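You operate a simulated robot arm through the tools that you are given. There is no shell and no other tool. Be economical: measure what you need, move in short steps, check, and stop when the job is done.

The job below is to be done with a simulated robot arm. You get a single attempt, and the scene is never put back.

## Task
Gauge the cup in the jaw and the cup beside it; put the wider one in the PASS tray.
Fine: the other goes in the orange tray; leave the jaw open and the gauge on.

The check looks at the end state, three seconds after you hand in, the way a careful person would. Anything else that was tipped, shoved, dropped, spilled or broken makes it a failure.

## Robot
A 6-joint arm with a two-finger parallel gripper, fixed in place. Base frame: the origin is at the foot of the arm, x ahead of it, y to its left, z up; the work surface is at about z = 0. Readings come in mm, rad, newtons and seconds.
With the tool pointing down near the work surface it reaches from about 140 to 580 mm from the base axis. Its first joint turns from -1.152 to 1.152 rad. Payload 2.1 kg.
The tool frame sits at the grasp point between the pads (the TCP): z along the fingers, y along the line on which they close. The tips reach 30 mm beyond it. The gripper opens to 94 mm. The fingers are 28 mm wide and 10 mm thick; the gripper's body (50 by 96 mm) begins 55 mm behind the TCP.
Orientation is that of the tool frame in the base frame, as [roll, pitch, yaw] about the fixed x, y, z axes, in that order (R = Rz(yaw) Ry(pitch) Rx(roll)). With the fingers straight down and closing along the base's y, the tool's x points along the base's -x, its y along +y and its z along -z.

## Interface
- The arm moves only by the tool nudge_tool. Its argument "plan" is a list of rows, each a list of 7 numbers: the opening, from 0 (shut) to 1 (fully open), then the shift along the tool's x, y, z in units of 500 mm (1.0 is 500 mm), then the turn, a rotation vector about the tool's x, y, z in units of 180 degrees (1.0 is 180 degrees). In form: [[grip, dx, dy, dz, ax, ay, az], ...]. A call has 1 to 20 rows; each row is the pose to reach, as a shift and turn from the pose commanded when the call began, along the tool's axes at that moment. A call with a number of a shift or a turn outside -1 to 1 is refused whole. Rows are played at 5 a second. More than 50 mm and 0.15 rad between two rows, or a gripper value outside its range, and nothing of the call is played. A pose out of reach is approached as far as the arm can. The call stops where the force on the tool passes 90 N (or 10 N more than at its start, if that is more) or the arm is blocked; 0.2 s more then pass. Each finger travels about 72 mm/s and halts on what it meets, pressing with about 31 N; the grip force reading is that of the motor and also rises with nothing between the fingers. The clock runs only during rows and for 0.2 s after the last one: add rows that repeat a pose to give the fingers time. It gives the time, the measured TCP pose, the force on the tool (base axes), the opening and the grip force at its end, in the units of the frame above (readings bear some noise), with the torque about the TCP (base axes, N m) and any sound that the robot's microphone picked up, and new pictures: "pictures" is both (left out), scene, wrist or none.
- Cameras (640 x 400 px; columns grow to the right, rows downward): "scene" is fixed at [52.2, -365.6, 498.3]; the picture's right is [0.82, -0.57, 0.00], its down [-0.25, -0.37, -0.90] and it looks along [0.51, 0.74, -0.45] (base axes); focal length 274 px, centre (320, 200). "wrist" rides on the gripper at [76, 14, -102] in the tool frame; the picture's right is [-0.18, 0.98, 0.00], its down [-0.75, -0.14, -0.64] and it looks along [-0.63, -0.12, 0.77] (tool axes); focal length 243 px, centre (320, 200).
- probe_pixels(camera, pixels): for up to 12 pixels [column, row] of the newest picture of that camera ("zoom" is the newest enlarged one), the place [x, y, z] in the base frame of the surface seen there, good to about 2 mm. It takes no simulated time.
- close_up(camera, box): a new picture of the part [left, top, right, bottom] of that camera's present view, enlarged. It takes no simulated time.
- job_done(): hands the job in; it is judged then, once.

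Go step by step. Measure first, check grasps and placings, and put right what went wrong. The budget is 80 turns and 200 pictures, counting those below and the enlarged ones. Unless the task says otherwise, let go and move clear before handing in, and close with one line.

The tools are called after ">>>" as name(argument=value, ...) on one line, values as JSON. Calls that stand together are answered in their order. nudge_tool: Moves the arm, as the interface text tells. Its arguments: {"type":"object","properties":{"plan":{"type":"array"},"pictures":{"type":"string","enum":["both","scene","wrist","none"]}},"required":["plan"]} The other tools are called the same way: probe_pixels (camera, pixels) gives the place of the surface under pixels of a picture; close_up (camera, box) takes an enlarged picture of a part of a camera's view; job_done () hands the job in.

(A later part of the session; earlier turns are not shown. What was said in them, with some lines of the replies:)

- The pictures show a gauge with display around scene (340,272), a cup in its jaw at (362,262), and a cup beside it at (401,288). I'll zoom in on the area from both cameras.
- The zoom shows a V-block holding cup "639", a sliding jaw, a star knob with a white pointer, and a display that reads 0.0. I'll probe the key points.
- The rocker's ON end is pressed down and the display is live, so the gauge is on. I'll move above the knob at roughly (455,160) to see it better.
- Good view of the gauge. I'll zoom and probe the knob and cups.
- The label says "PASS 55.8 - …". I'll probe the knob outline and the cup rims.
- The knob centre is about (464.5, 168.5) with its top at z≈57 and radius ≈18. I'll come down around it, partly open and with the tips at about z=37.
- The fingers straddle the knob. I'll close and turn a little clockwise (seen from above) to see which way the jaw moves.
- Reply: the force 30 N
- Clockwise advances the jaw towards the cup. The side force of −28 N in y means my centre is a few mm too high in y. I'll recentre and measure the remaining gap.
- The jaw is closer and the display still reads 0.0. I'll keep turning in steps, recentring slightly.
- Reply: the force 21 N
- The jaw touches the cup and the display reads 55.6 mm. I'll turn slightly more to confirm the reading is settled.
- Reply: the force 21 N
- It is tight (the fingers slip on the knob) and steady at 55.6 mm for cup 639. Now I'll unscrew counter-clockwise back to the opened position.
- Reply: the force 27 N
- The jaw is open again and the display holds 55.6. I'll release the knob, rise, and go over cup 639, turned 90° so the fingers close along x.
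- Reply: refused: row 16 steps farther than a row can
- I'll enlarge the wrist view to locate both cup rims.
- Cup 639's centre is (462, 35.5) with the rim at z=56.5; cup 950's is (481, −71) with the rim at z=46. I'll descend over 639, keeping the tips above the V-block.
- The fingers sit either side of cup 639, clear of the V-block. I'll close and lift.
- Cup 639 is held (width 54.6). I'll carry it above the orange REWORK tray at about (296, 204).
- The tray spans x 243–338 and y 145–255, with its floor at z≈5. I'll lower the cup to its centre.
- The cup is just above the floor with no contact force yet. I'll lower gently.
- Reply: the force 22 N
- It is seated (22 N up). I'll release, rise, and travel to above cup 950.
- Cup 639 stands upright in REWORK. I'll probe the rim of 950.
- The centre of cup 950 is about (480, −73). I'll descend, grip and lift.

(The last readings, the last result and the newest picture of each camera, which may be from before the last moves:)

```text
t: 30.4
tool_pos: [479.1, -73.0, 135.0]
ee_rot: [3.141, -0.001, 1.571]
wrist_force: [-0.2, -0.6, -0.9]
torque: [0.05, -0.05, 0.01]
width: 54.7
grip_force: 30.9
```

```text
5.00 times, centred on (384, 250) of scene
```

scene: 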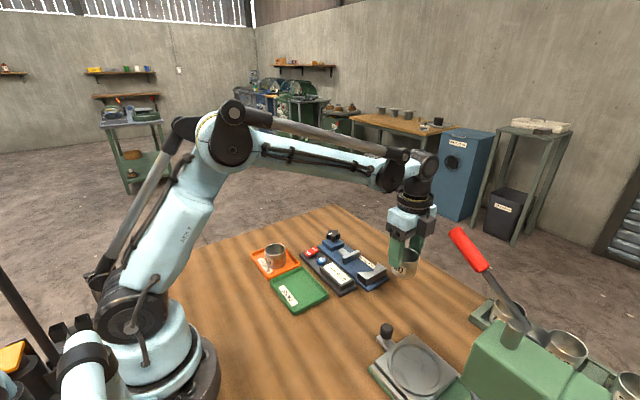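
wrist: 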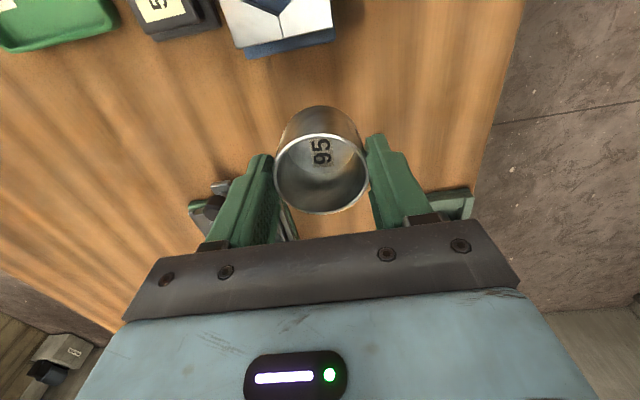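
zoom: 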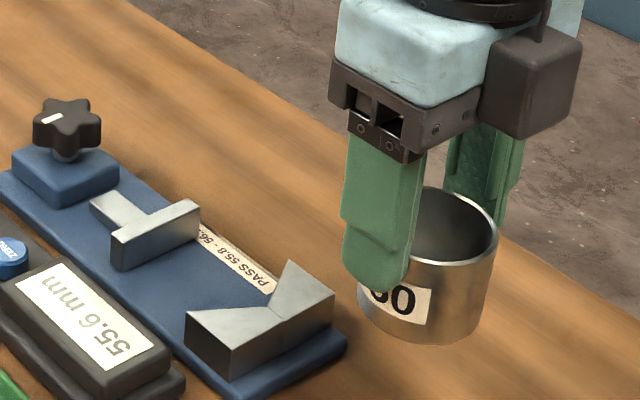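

Cup 950 is held (the gripper width can't tell them apart, so the gauge is needed). I'll carry it over the V-block spot at (462, 39) and lower it to just above the plate.

>>> nudge_tool(plan=[[0.45, 0.07, -0.012, 0, 0, 0, 0], [0.45, 0.15, -0.024, 0, 0, 0, 0], [0.45, 0.226, -0.035, 0, 0, 0, 0], [0.45, 0.226, -0.035, 0.03, 0, 0, 0], [0.45, 0.226, -0.035, 0.08, 0, 0, 0], [0.45, 0.226, -0.035, 0.115, 0, 0, 0], [0.45, 0.226, -0.035, 0.126, 0, 0, 0], [0.45, 0.226, -0.035, 0.126, 0, 0, 0]])

>>> close_up(camera="scene", box=[311, 220, 423, 290])

```text
t: 32.2
tool_pos: [462.3, 40.6, 71.7]
ee_rot: [-3.141, -0.001, 1.571]
wrist_force: [0.8, 0.5, -0.2]
torque: [-0.01, -0.02, -0.02]
width: 54.5
grip_force: 31.2
```

scene: 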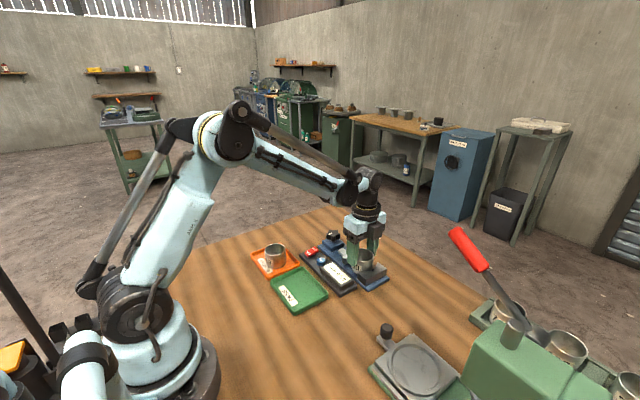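
wrist: 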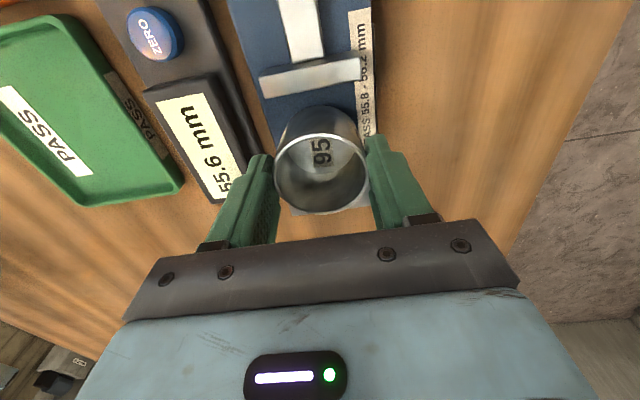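

```text
5.71 times, centred on (367, 255) of scene
```

zoom: 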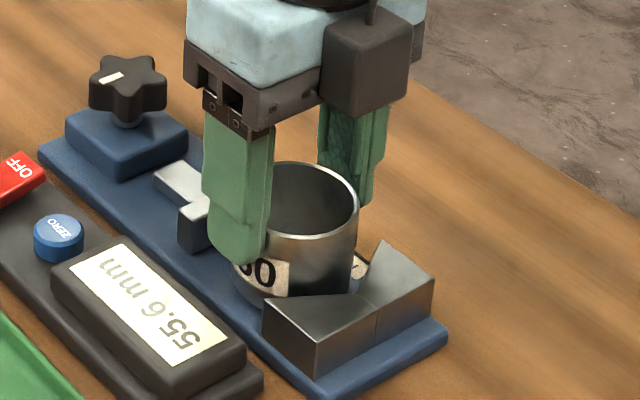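

Cup 950 hovers just above the plate in front of the V. I'll lower it gently to contact.

>>> nudge_tool(plan=[[0.45, 0, 0, 0.003, 0, 0, 0], [0.45, 0, 0, 0.006, 0, 0, 0], [0.45, 0, 0, 0.008, 0, 0, 0], [0.45, 0, 0, 0.008, 0, 0, 0]], pictures="none")

```text
t: 33.2
tool_pos: [462.3, 40.5, 67.5]
ee_rot: [-3.14, 0.0, 1.571]
wrist_force: [0.6, -0.3, 6.4]
torque: [-0.03, 0.11, 0.03]
width: 54.4
grip_force: 30.5
```

It touches down at 6 N. I'll release, rise, turn back, and go above the knob.

>>> nudge_tool(plan=[[0.8, 0, 0, 0, 0, 0, 0], [0.8, 0, 0, 0, 0, 0, 0], [0.8, 0, 0, 0, 0, 0, 0], [0.8, 0, 0, -0.08, 0, 0, 0], [0.75, 0, 0, -0.16, 0, 0, 0], [0.7, 0.02, 0, -0.2, 0, 0, -0.045], [0.7, 0.04, 0, -0.2, 0, 0, -0.09], [0.7, 0.06, 0, -0.2, 0, 0, -0.135], [0.7, 0.08, 0, -0.2, 0, 0, -0.18], [0.7, 0.1, 0, -0.2, 0, 0, -0.225], [0.7, 0.13, 0.006, -0.2, 0, 0, -0.27], [0.7, 0.16, 0.006, -0.2, 0, 0, -0.315], [0.7, 0.19, 0.006, -0.2, 0, 0, -0.36], [0.7, 0.22, 0.006, -0.2, 0, 0, -0.405], [0.7, 0.252, 0.006, -0.2, 0, 0, -0.45], [0.7, 0.252, 0.006, -0.2, 0, 0, -0.48], [0.7, 0.252, 0.006, -0.2, 0, 0, -0.5], [0.7, 0.252, 0.006, -0.2, 0, 0, -0.5]])

>>> close_up(camera="scene", box=[295, 220, 407, 290])

```text
t: 37.0
tool_pos: [465.2, 167.6, 167.8]
ee_rot: [3.14, 0.0, -3.14]
wrist_force: [-0.3, -0.2, -0.9]
torque: [-0.01, -0.01, 0.01]
width: 65.6
grip_force: 0.0
```

scene: 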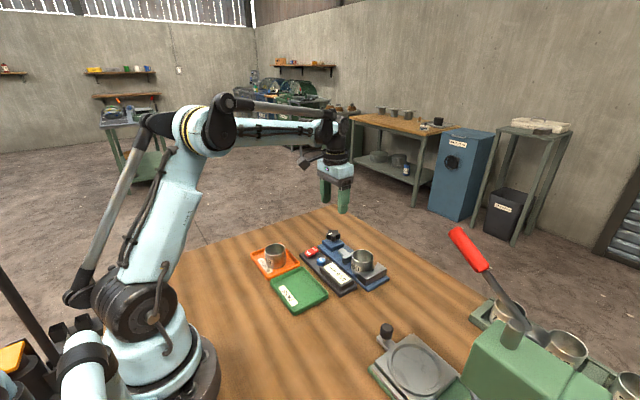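
wrist: 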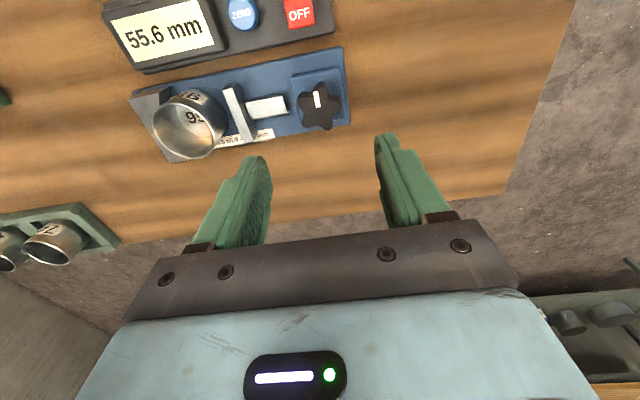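

```text
5.71 times, centred on (351, 255) of scene
```

zoom: 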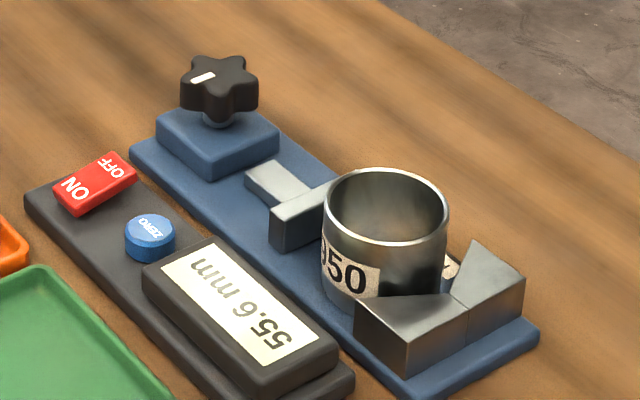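

Cup 950 stands in front of the V and the display still holds 55.6. I'll go down onto the knob and turn it clockwise about 99° first.

>>> nudge_tool(plan=[[0.7, 0, -0.002, 0.08, 0, 0, 0], [0.7, 0, -0.002, 0.16, 0, 0, 0], [0.7, 0, -0.002, 0.2, 0, 0, 0], [0.2, 0, -0.002, 0.2, 0, 0, 0], [0.2, 0, -0.002, 0.2, 0, 0, 0], [0.2, 0, -0.002, 0.2, 0, 0, 0], [0.2, 0, -0.002, 0.2, 0, 0, 0.045], [0.2, 0, -0.002, 0.2, 0, 0, 0.09], [0.2, 0, -0.002, 0.2, 0, 0, 0.135], [0.2, 0, -0.002, 0.2, 0, 0, 0.18], [0.2, 0, -0.002, 0.2, 0, 0, 0.225], [0.2, 0, -0.002, 0.2, 0, 0, 0.27], [0.2, 0, -0.002, 0.2, 0, 0, 0.315], [0.2, 0, -0.002, 0.2, 0, 0, 0.36], [0.2, 0, -0.002, 0.2, 0, 0, 0.405], [0.2, 0, -0.002, 0.2, 0, 0, 0.45], [0.2, 0, -0.002, 0.2, 0, 0, 0.495], [0.2, 0, -0.002, 0.2, 0, 0, 0.54], [0.2, 0, -0.002, 0.2, 0, 0, 0.54]])

>>> close_up(camera="scene", box=[295, 220, 407, 290])

```text
t: 41.0
tool_pos: [464.2, 166.3, 67.6]
ee_rot: [-3.141, 0.001, 1.444]
wrist_force: [2.2, 7.9, -2.4]
torque: [-0.92, -0.11, 0.01]
width: 41.5
grip_force: 45.5
```

scene: 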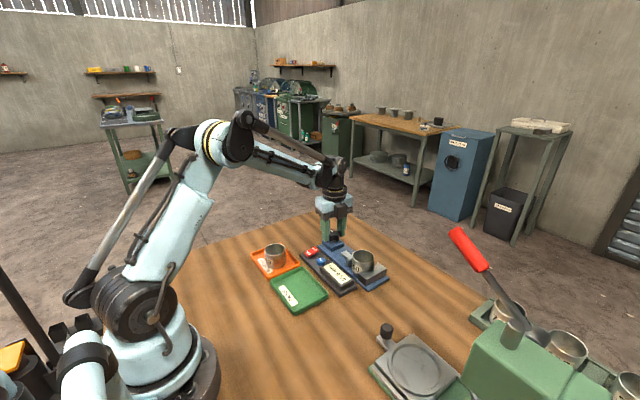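
wrist: 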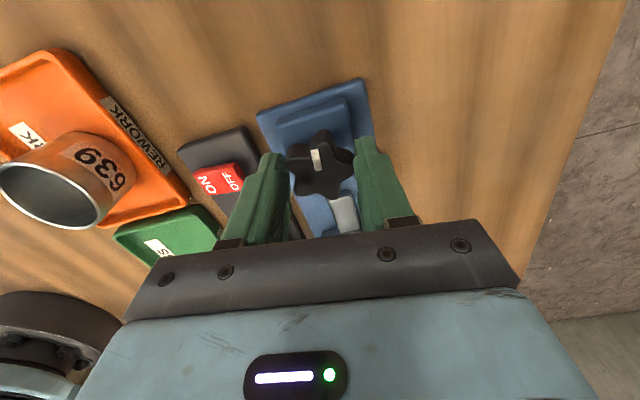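

```text
5.71 times, centred on (351, 255) of scene
```

zoom: 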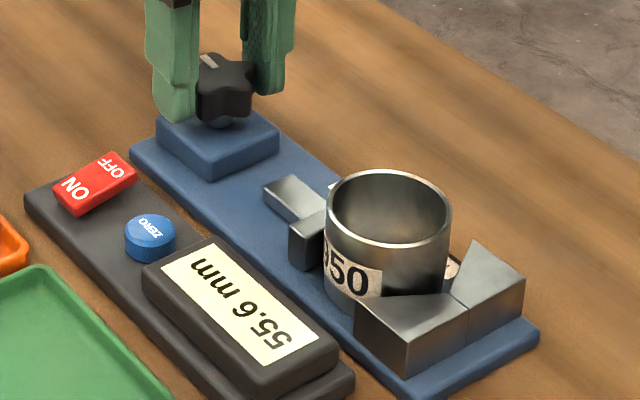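

The jaw is near the cup, so I'll continue to full contact.

>>> nudge_tool(plan=[[0.2, 0, 0, 0, 0, 0, 0.04], [0.2, 0, 0, 0, 0, 0, 0.08], [0.2, 0, 0, 0, 0, 0, 0.12], [0.2, 0, 0, 0, 0, 0, 0.16], [0.2, 0, 0, 0, 0, 0, 0.2], [0.2, 0, 0, 0, 0, 0, 0.225], [0.2, 0, 0, 0, 0, 0, 0.225]], pictures="none")

>>> close_up(camera="scene", box=[295, 220, 407, 290])

```text
t: 42.6
tool_pos: [463.5, 165.1, 67.9]
ee_rot: [3.141, 0.005, 0.737]
wrist_force: [-11.1, 1.1, 7.6]
torque: [-0.05, 0.22, 0.0]
width: 41.4
grip_force: 45.5
```

```text
5.71 times, centred on (351, 255) of scene
```

zoom: 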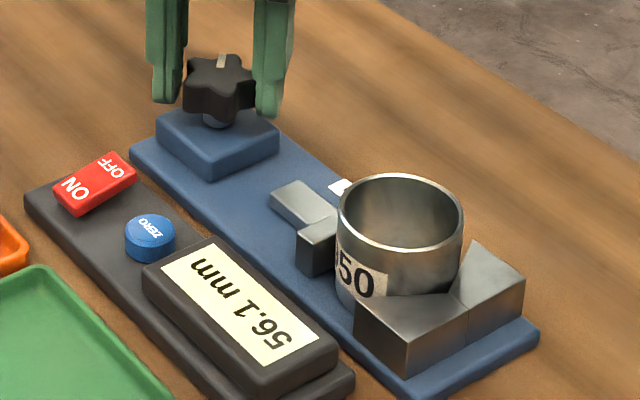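

The display now reads 56.1 mm. I'll turn a touch more to be sure it is fully seated.

>>> nudge_tool(plan=[[0.2, 0, 0, 0, 0, 0, 0.04], [0.2, 0, 0, 0, 0, 0, 0.07], [0.2, 0, 0, 0, 0, 0, 0.07]], pictures="none")

>>> close_up(camera="scene", box=[295, 220, 407, 290])

```text
t: 43.4
tool_pos: [463.4, 165.7, 67.8]
ee_rot: [-3.14, 0.004, 0.52]
wrist_force: [-19.3, -1.4, 4.9]
torque: [-0.06, 0.21, 0.19]
width: 41.7
grip_force: 45.4
```

```text
5.71 times, centred on (351, 255) of scene
```

zoom: 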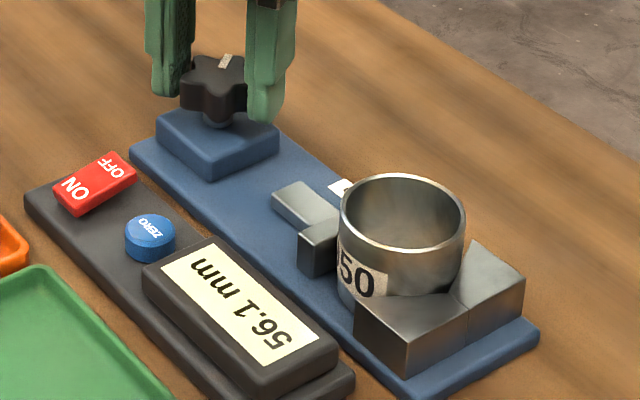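

It is steady at 56.1, but the jaw still crept slightly. I'll make one more small turn to confirm it is tight.

>>> nudge_tool(plan=[[0.2, 0, 0, 0, 0, 0, 0.035], [0.2, 0, 0, 0, 0, 0, 0.06], [0.2, 0, 0, 0, 0, 0, 0.06]], pictures="none")

>>> close_up(camera="scene", box=[295, 220, 407, 290])

```text
t: 44.0
tool_pos: [463.9, 160.2, 66.4]
ee_rot: [-3.074, 0.0, 0.436]
wrist_force: [-26.6, 47.9, -6.3]
torque: [0.15, 0.56, 0.25]
width: 49.1
grip_force: 26.5
out of reach, approached as far as the arm can: row 1, 2
stopped in row 2: the force on the tool passed its limit at 101 N (the readings are from after the stop); the commanded pose is now the measured one
```

```text
5.71 times, centred on (351, 255) of scene
```

zoom: 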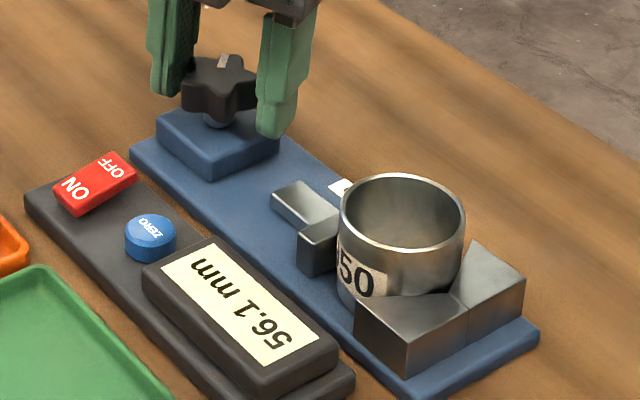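

I've reached the wrist's turning limit; the reading is settled at 56.1, so 950 is the wider cup (639 was 55.6). I'll release the knob, straighten the tool and recentre.

>>> nudge_tool(plan=[[0.75, 0, 0, 0, 0, 0, 0], [0.75, 0, 0, 0, 0, 0, 0], [0.75, 0, 0, 0, 0, 0, 0], [0.75, 0.004, -0.005, 0, -0.01, 0, -0.03], [0.75, 0.007, -0.01, 0, -0.0215, 0, -0.065], [0.75, 0.007, -0.01, 0, -0.0215, 0, -0.1], [0.75, 0.007, -0.01, 0, -0.0215, 0, -0.1]])

>>> close_up(camera="wrist", box=[240, 80, 400, 180])

```text
t: 45.6
tool_pos: [469.5, 156.0, 66.5]
ee_rot: [3.121, -0.007, 0.739]
wrist_force: [-0.1, 0.2, 0.1]
torque: [0.02, -0.01, 0.0]
width: 70.4
grip_force: 0.1
```

scene: 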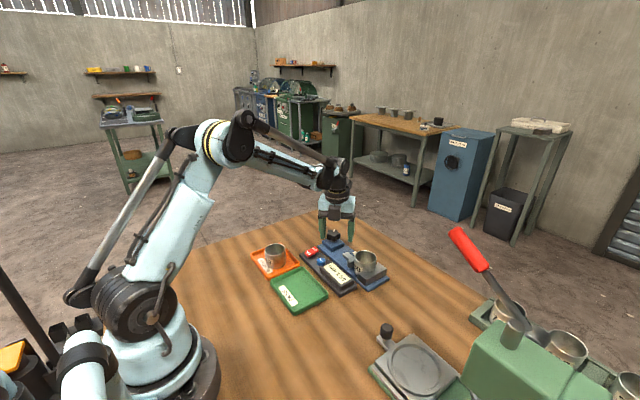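
wrist: 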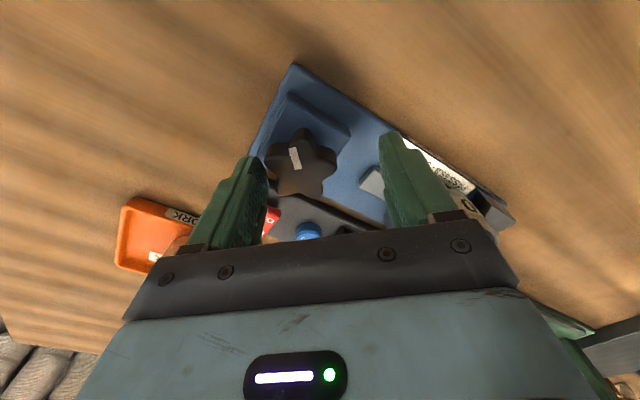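

```text
4.00 times, centred on (320, 130) of wrist
```

zoom: 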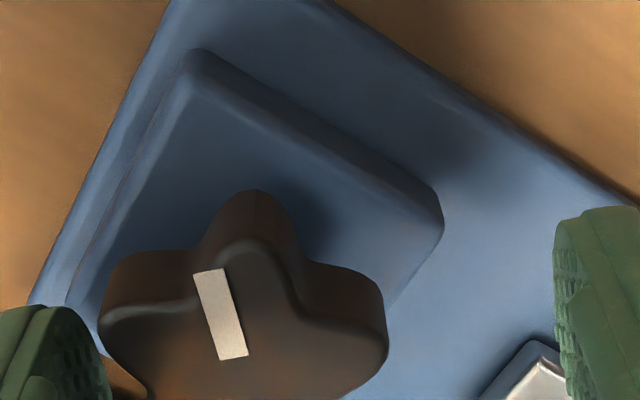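

The hand is about 10 mm off in y with a slight tilt. I'll recentre at (465, 166.5), grip, and unscrew.

>>> nudge_tool(plan=[[0.75, 0.0075, -0.0216, 0, 0.0065, 0, 0], [0.75, 0.0075, -0.0216, 0, 0.0065, 0, 0], [0.75, 0.0075, -0.0216, 0, 0.0065, 0, 0]], pictures="wrist")

```text
t: 46.4
tool_pos: [464.9, 167.2, 66.1]
ee_rot: [-3.141, -0.008, 0.735]
wrist_force: [-0.8, -0.1, 0.1]
torque: [-0.01, 0.01, 0.01]
width: 70.6
grip_force: 0.1
```

wrist: 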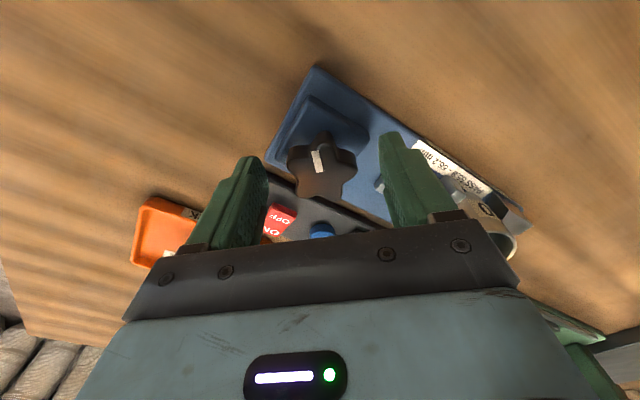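

Centred and upright now. I'll grip and unscrew counter-clockwise.

>>> nudge_tool(plan=[[0.2, 0, 0, 0, 0, 0, 0], [0.2, 0, 0, 0, 0, 0, 0], [0.2, 0, 0, 0, 0, 0, 0], [0.2, 0, 0, 0, 0, 0, 0], [0.2, 0, 0, 0, 0, 0, -0.046], [0.2, 0, 0, 0, 0, 0, -0.092], [0.2, 0, 0, 0, 0, 0, -0.138], [0.2, 0, 0, 0, 0, 0, -0.184], [0.2, 0, 0, 0, 0, 0, -0.23], [0.2, 0, 0, 0, 0, 0, -0.276], [0.2, 0, 0, 0, 0, 0, -0.322], [0.2, 0, 0, 0, 0, 0, -0.368], [0.2, 0, 0, 0, 0, 0, -0.414], [0.2, 0, 0, 0, 0, 0, -0.46], [0.2, 0, 0, 0, 0, 0, -0.506], [0.2, 0, 0, 0, 0, 0, -0.552], [0.2, 0, 0, 0, 0, 0, -0.598], [0.2, 0, 0, 0, 0, 0, -0.644], [0.2, 0, 0, 0, 0, 0, -0.69], [0.2, 0, 0, 0, 0, 0, -0.69]])

>>> close_up(camera="scene", box=[295, 220, 407, 290])

```text
t: 50.6
tool_pos: [464.5, 166.8, 66.4]
ee_rot: [3.14, 0.001, 2.906]
wrist_force: [-13.6, -10.1, -25.4]
torque: [-0.15, 0.34, 0.01]
width: 41.8
grip_force: 45.0
```

scene: 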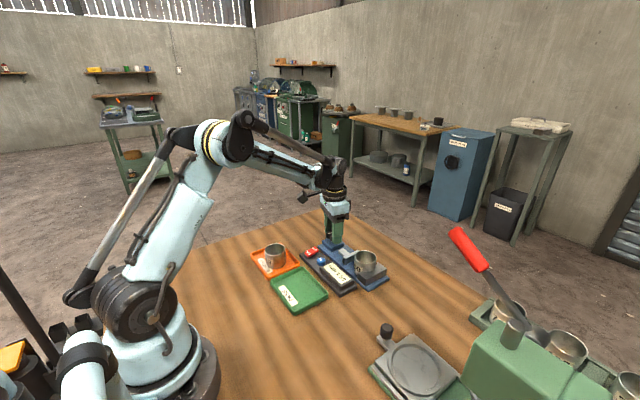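
wrist: 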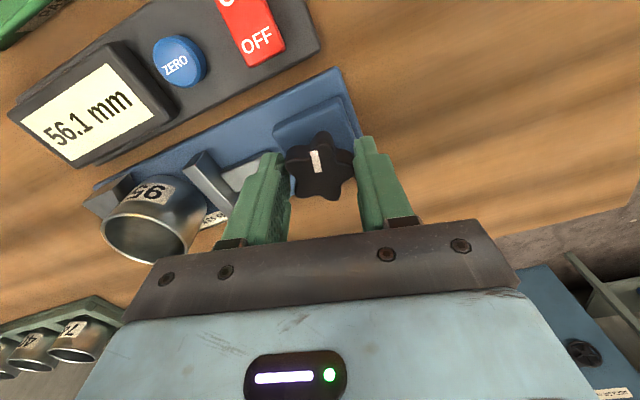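

```text
5.71 times, centred on (351, 255) of scene
```

zoom: 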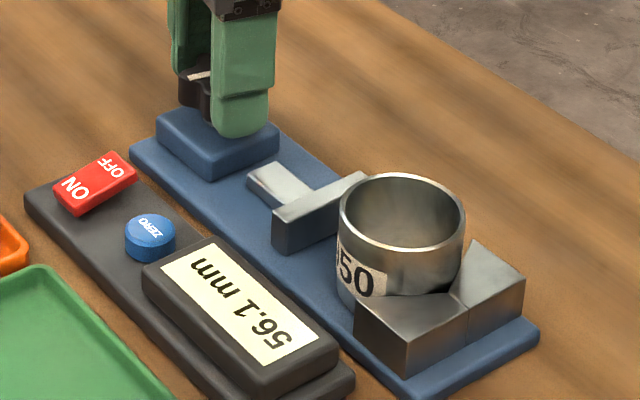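

The jaw is back off the cup. I'll finish the last few degrees, release, and rise.

>>> nudge_tool(plan=[[0.2, 0, 0, 0, 0, 0, -0.04], [0.2, 0, 0, 0, 0, 0, -0.075], [0.2, 0, 0, 0, 0, 0, -0.075], [0.75, 0, 0, 0, 0, 0, -0.075], [0.75, 0, 0, 0, 0, 0, -0.075], [0.75, 0, 0, 0, 0, 0, -0.075], [0.75, 0, 0, -0.08, 0, 0, -0.075], [0.85, 0, 0, -0.16, 0, 0, -0.075], [0.85, 0, 0, -0.22, 0, 0, -0.075], [0.85, 0, 0, -0.22, 0, 0, -0.075]])

>>> close_up(camera="scene", box=[295, 220, 407, 290])

>>> close_up(camera="wrist", box=[110, 60, 366, 220])

```text
t: 52.8
tool_pos: [463.6, 165.9, 177.6]
ee_rot: [3.14, 0.007, 3.141]
wrist_force: [0.5, 0.6, 0.1]
torque: [0.03, -0.01, 0.0]
width: 79.8
grip_force: 0.1
```

scene: 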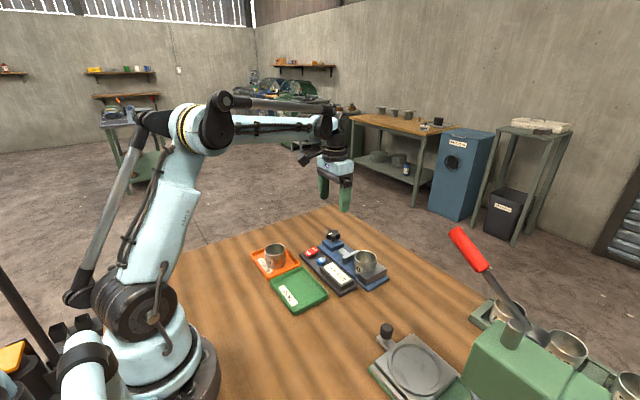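
wrist: 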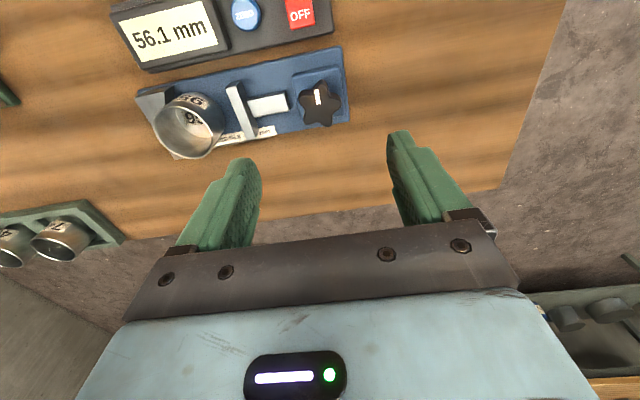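

```text
5.71 times, centred on (351, 255) of scene
```

zoom: 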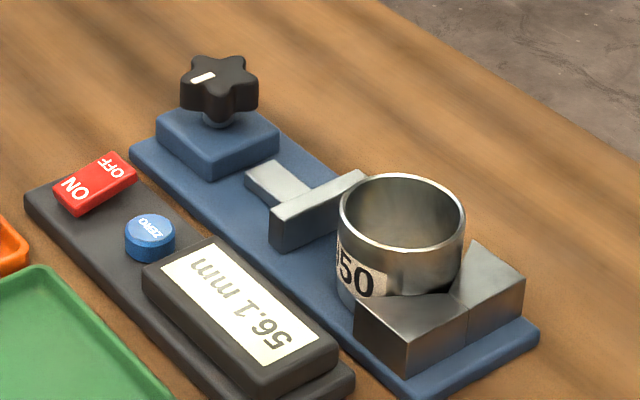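

```text
2.50 times, centred on (238, 140) of wrist
```

zoom: 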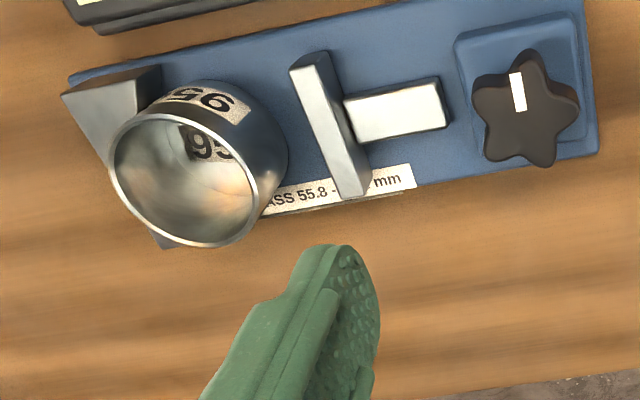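

The jaw is fully open as at the start. Now I'll go over cup 950, turning 90°.

>>> nudge_tool(plan=[[0.85, 0, -0.02, 0, 0, 0, 0.045], [0.85, 0, -0.04, 0, 0, 0, 0.09], [0.85, 0, -0.06, 0, 0, 0, 0.135], [0.85, 0, -0.08, 0, 0, 0, 0.18], [0.85, 0, -0.1, 0, 0, 0, 0.225], [0.85, 0, -0.13, 0, 0, 0, 0.27], [0.85, 0, -0.16, 0, 0, 0, 0.315], [0.85, 0, -0.19, 0, 0, 0, 0.36], [0.85, 0, -0.22, 0, 0, 0, 0.405], [0.85, 0.003, -0.24, 0, 0, 0, 0.45], [0.85, 0.003, -0.26, 0, 0, 0, 0.48], [0.85, 0.003, -0.26, 0, 0, 0, 0.5], [0.85, 0.003, -0.26, 0, 0, 0, 0.5]], pictures="wrist")

>>> close_up(camera="wrist", box=[256, 60, 384, 140])

```text
t: 55.6
tool_pos: [462.3, 36.0, 176.1]
ee_rot: [3.136, -0.004, 1.567]
wrist_force: [-0.6, 0.6, -0.3]
torque: [0.03, -0.05, -0.03]
width: 79.9
grip_force: 0.1
```

wrist: 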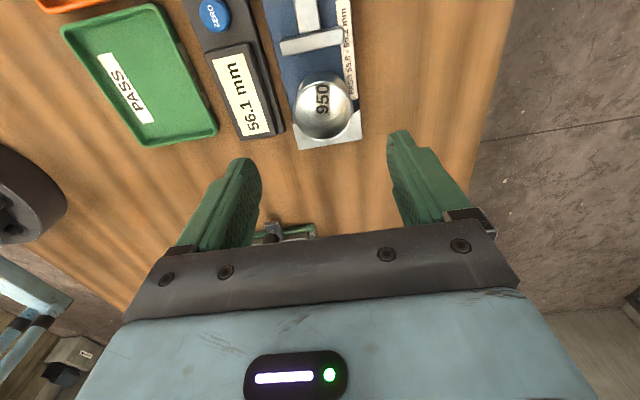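

```text
5.00 times, centred on (320, 100) of wrist
```

zoom: 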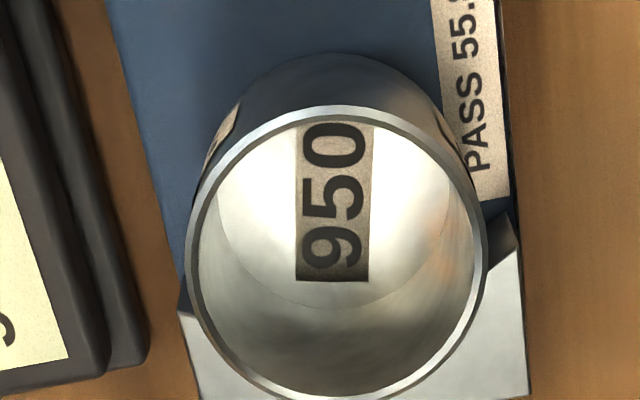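

>>> probe_pixels(camera="zoom", pixels=[[190, 255], [483, 255], [335, 111], [340, 397], [232, 160], [440, 360]])

```text
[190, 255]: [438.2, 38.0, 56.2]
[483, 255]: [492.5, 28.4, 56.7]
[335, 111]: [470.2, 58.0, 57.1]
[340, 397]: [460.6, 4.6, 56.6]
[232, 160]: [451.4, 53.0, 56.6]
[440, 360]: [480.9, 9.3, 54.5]
```

The seated centre of cup 950 is about (465.3, 32). I'll descend, grip and lift.

>>> nudge_tool(plan=[[0.85, -0.008, 0.006, 0.06, 0, 0, 0], [0.85, -0.008, 0.006, 0.13, 0, 0, 0], [0.85, -0.008, 0.006, 0.19, 0, 0, 0], [0.85, -0.008, 0.006, 0.217, 0, 0, 0], [0.85, -0.008, 0.006, 0.217, 0, 0, 0], [0.45, -0.008, 0.006, 0.217, 0, 0, 0], [0.45, -0.008, 0.006, 0.217, 0, 0, 0], [0.45, -0.008, 0.006, 0.217, 0, 0, 0], [0.45, -0.008, 0.006, 0.217, 0, 0, 0], [0.45, -0.008, 0.006, 0.19, 0, 0, 0], [0.45, -0.008, 0.006, 0.11, 0, 0, 0], [0.45, -0.008, 0.006, 0.03, 0, 0, 0], [0.45, -0.008, 0.006, 0.03, 0, 0, 0]])

>>> close_up(camera="scene", box=[240, 200, 432, 320])

```text
t: 58.4
tool_pos: [466.6, 33.4, 162.2]
ee_rot: [3.136, -0.003, 1.569]
wrist_force: [0.5, 0.0, -0.8]
torque: [0.02, -0.01, -0.02]
width: 53.0
grip_force: 30.5
```

scene: 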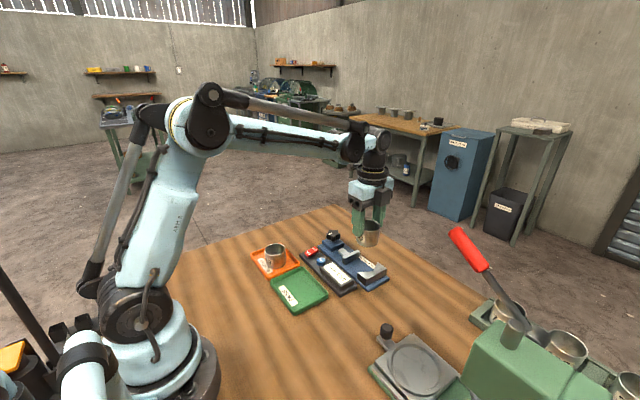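
wrist: 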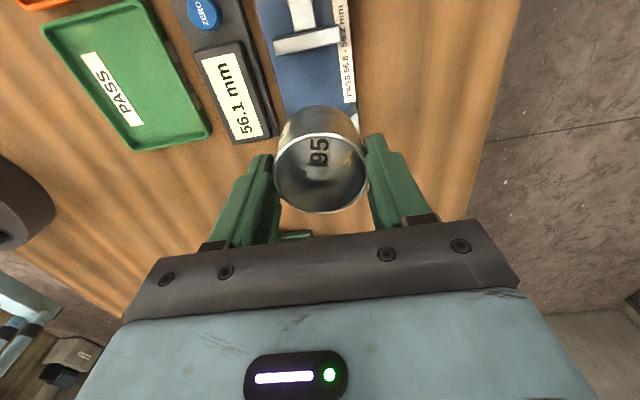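

```text
3.33 times, centred on (336, 260) of scene
```

zoom: 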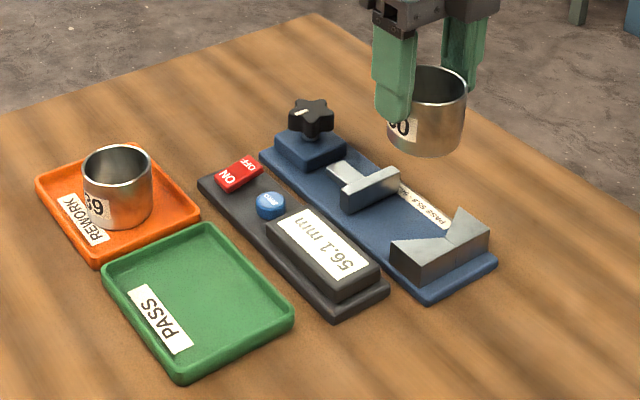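

Cup 950 is held. I'll carry it to the PASS tray's centre at about (290, 71) and lower it to just above the floor.

>>> nudge_tool(plan=[[0.45, 0.015, -0.07, 0, 0, 0, 0], [0.45, 0.03, -0.14, 0, 0, 0, 0], [0.45, 0.046, -0.21, 0, 0, 0, 0], [0.45, 0.062, -0.28, 0, 0, 0, 0], [0.45, 0.076, -0.352, 0, 0, 0, 0], [0.45, 0.076, -0.352, 0.04, 0, 0, 0], [0.45, 0.076, -0.352, 0.11, 0, 0, 0], [0.45, 0.076, -0.352, 0.17, 0, 0, 0], [0.45, 0.076, -0.352, 0.194, 0, 0, 0], [0.45, 0.076, -0.352, 0.194, 0, 0, 0]])

>>> close_up(camera="scene", box=[240, 230, 352, 320])

```text
t: 60.6
tool_pos: [291.3, 72.1, 64.1]
ee_rot: [3.137, -0.002, 1.569]
wrist_force: [0.1, 0.5, -0.2]
torque: [0.02, 0.0, -0.01]
width: 53.2
grip_force: 31.3
```

scene: 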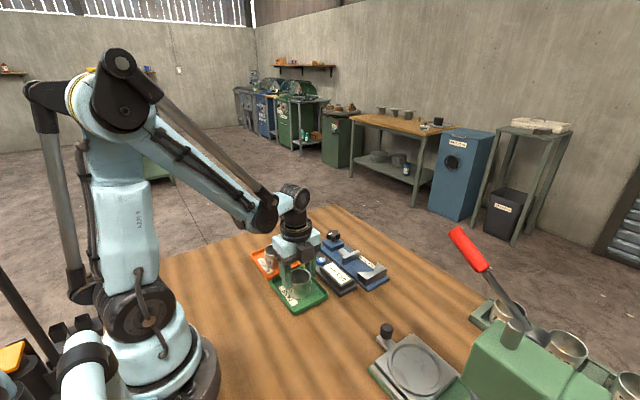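
wrist: 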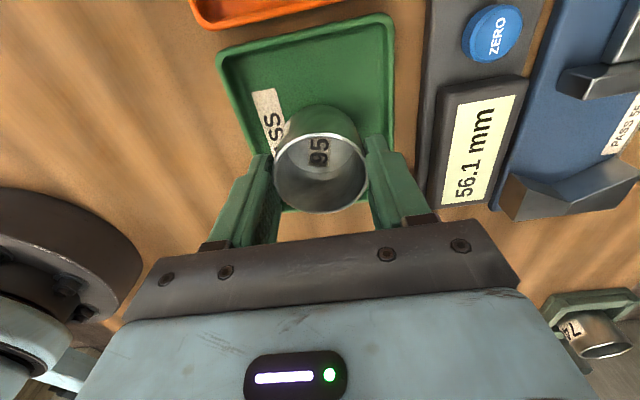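

```text
4.44 times, centred on (296, 275) of scene
```

zoom: 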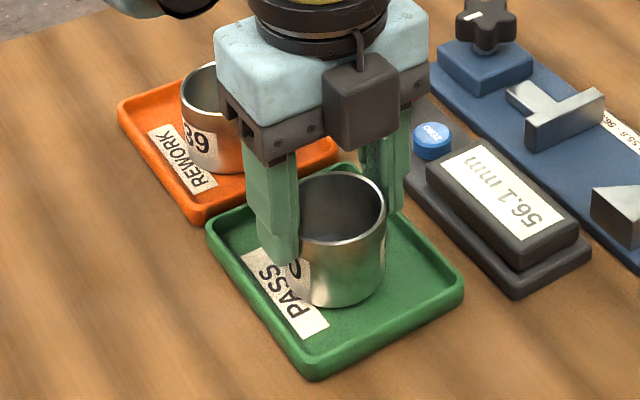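

The cup is centred over the tray, a few mm above the floor. I'll lower it gently.

>>> nudge_tool(plan=[[0.45, 0, 0, 0.003, 0, 0, 0], [0.45, 0, 0, 0.005, 0, 0, 0], [0.45, 0, 0, 0.007, 0, 0, 0], [0.45, 0, 0, 0.007, 0, 0, 0]], pictures="none")

```text
t: 61.6
tool_pos: [290.1, 72.6, 61.0]
ee_rot: [3.137, -0.002, 1.567]
wrist_force: [2.0, 3.0, 20.7]
torque: [-0.06, 0.05, 0.01]
width: 53.1
grip_force: 30.9
```

It is seated (21 N). I'll release and rise straight up clear.

>>> nudge_tool(plan=[[0.8, 0, 0, 0, 0, 0, 0], [0.8, 0, 0, 0, 0, 0, 0], [0.8, 0, 0, 0, 0, 0, 0], [0.8, 0, 0, -0.06, 0, 0, 0], [0.8, 0, 0, -0.14, 0, 0, 0], [0.8, 0, 0, -0.22, 0, 0, 0], [0.8, 0, 0, -0.3, 0, 0, 0], [0.8, 0, 0, -0.38, 0, 0, 0], [0.8, 0, 0, -0.38, 0, 0, 0]])

>>> close_up(camera="scene", box=[240, 220, 432, 340])

```text
t: 63.6
tool_pos: [290.0, 69.8, 249.4]
ee_rot: [3.136, -0.005, 1.569]
wrist_force: [-0.6, -1.0, 0.3]
torque: [0.02, -0.02, 0.01]
width: 75.2
grip_force: 0.0
```

scene: 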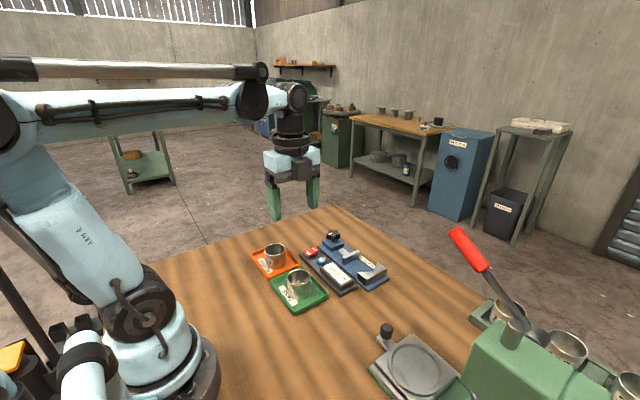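
wrist: 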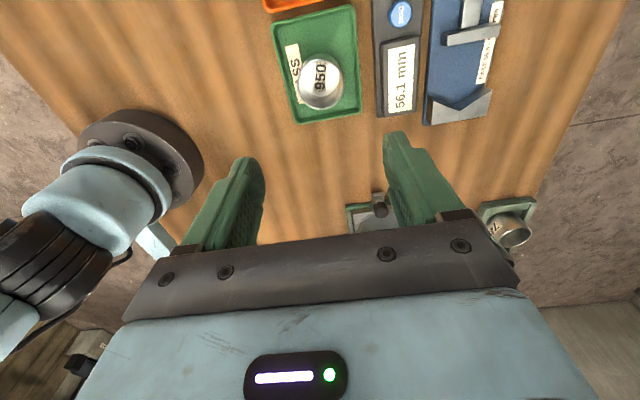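

```text
3.33 times, centred on (336, 280) of scene
```

zoom: 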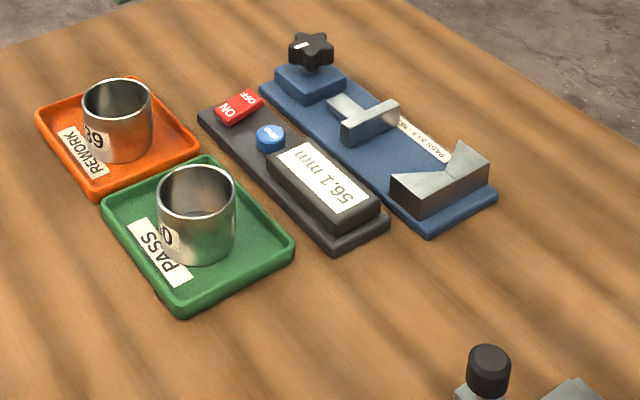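

Both cups stand upright in their trays, the jaw is open, the display is on (56.1 mm) and the arm is clear, so I'm handing in.

>>> job_done()

```text
The job is handed in.
```

Cup 950 gauged wider at 56.1 mm and is in the PASS tray; cup 639 gauged 55.6 mm and is in the orange tray; the jaw is open and the gauge is on.
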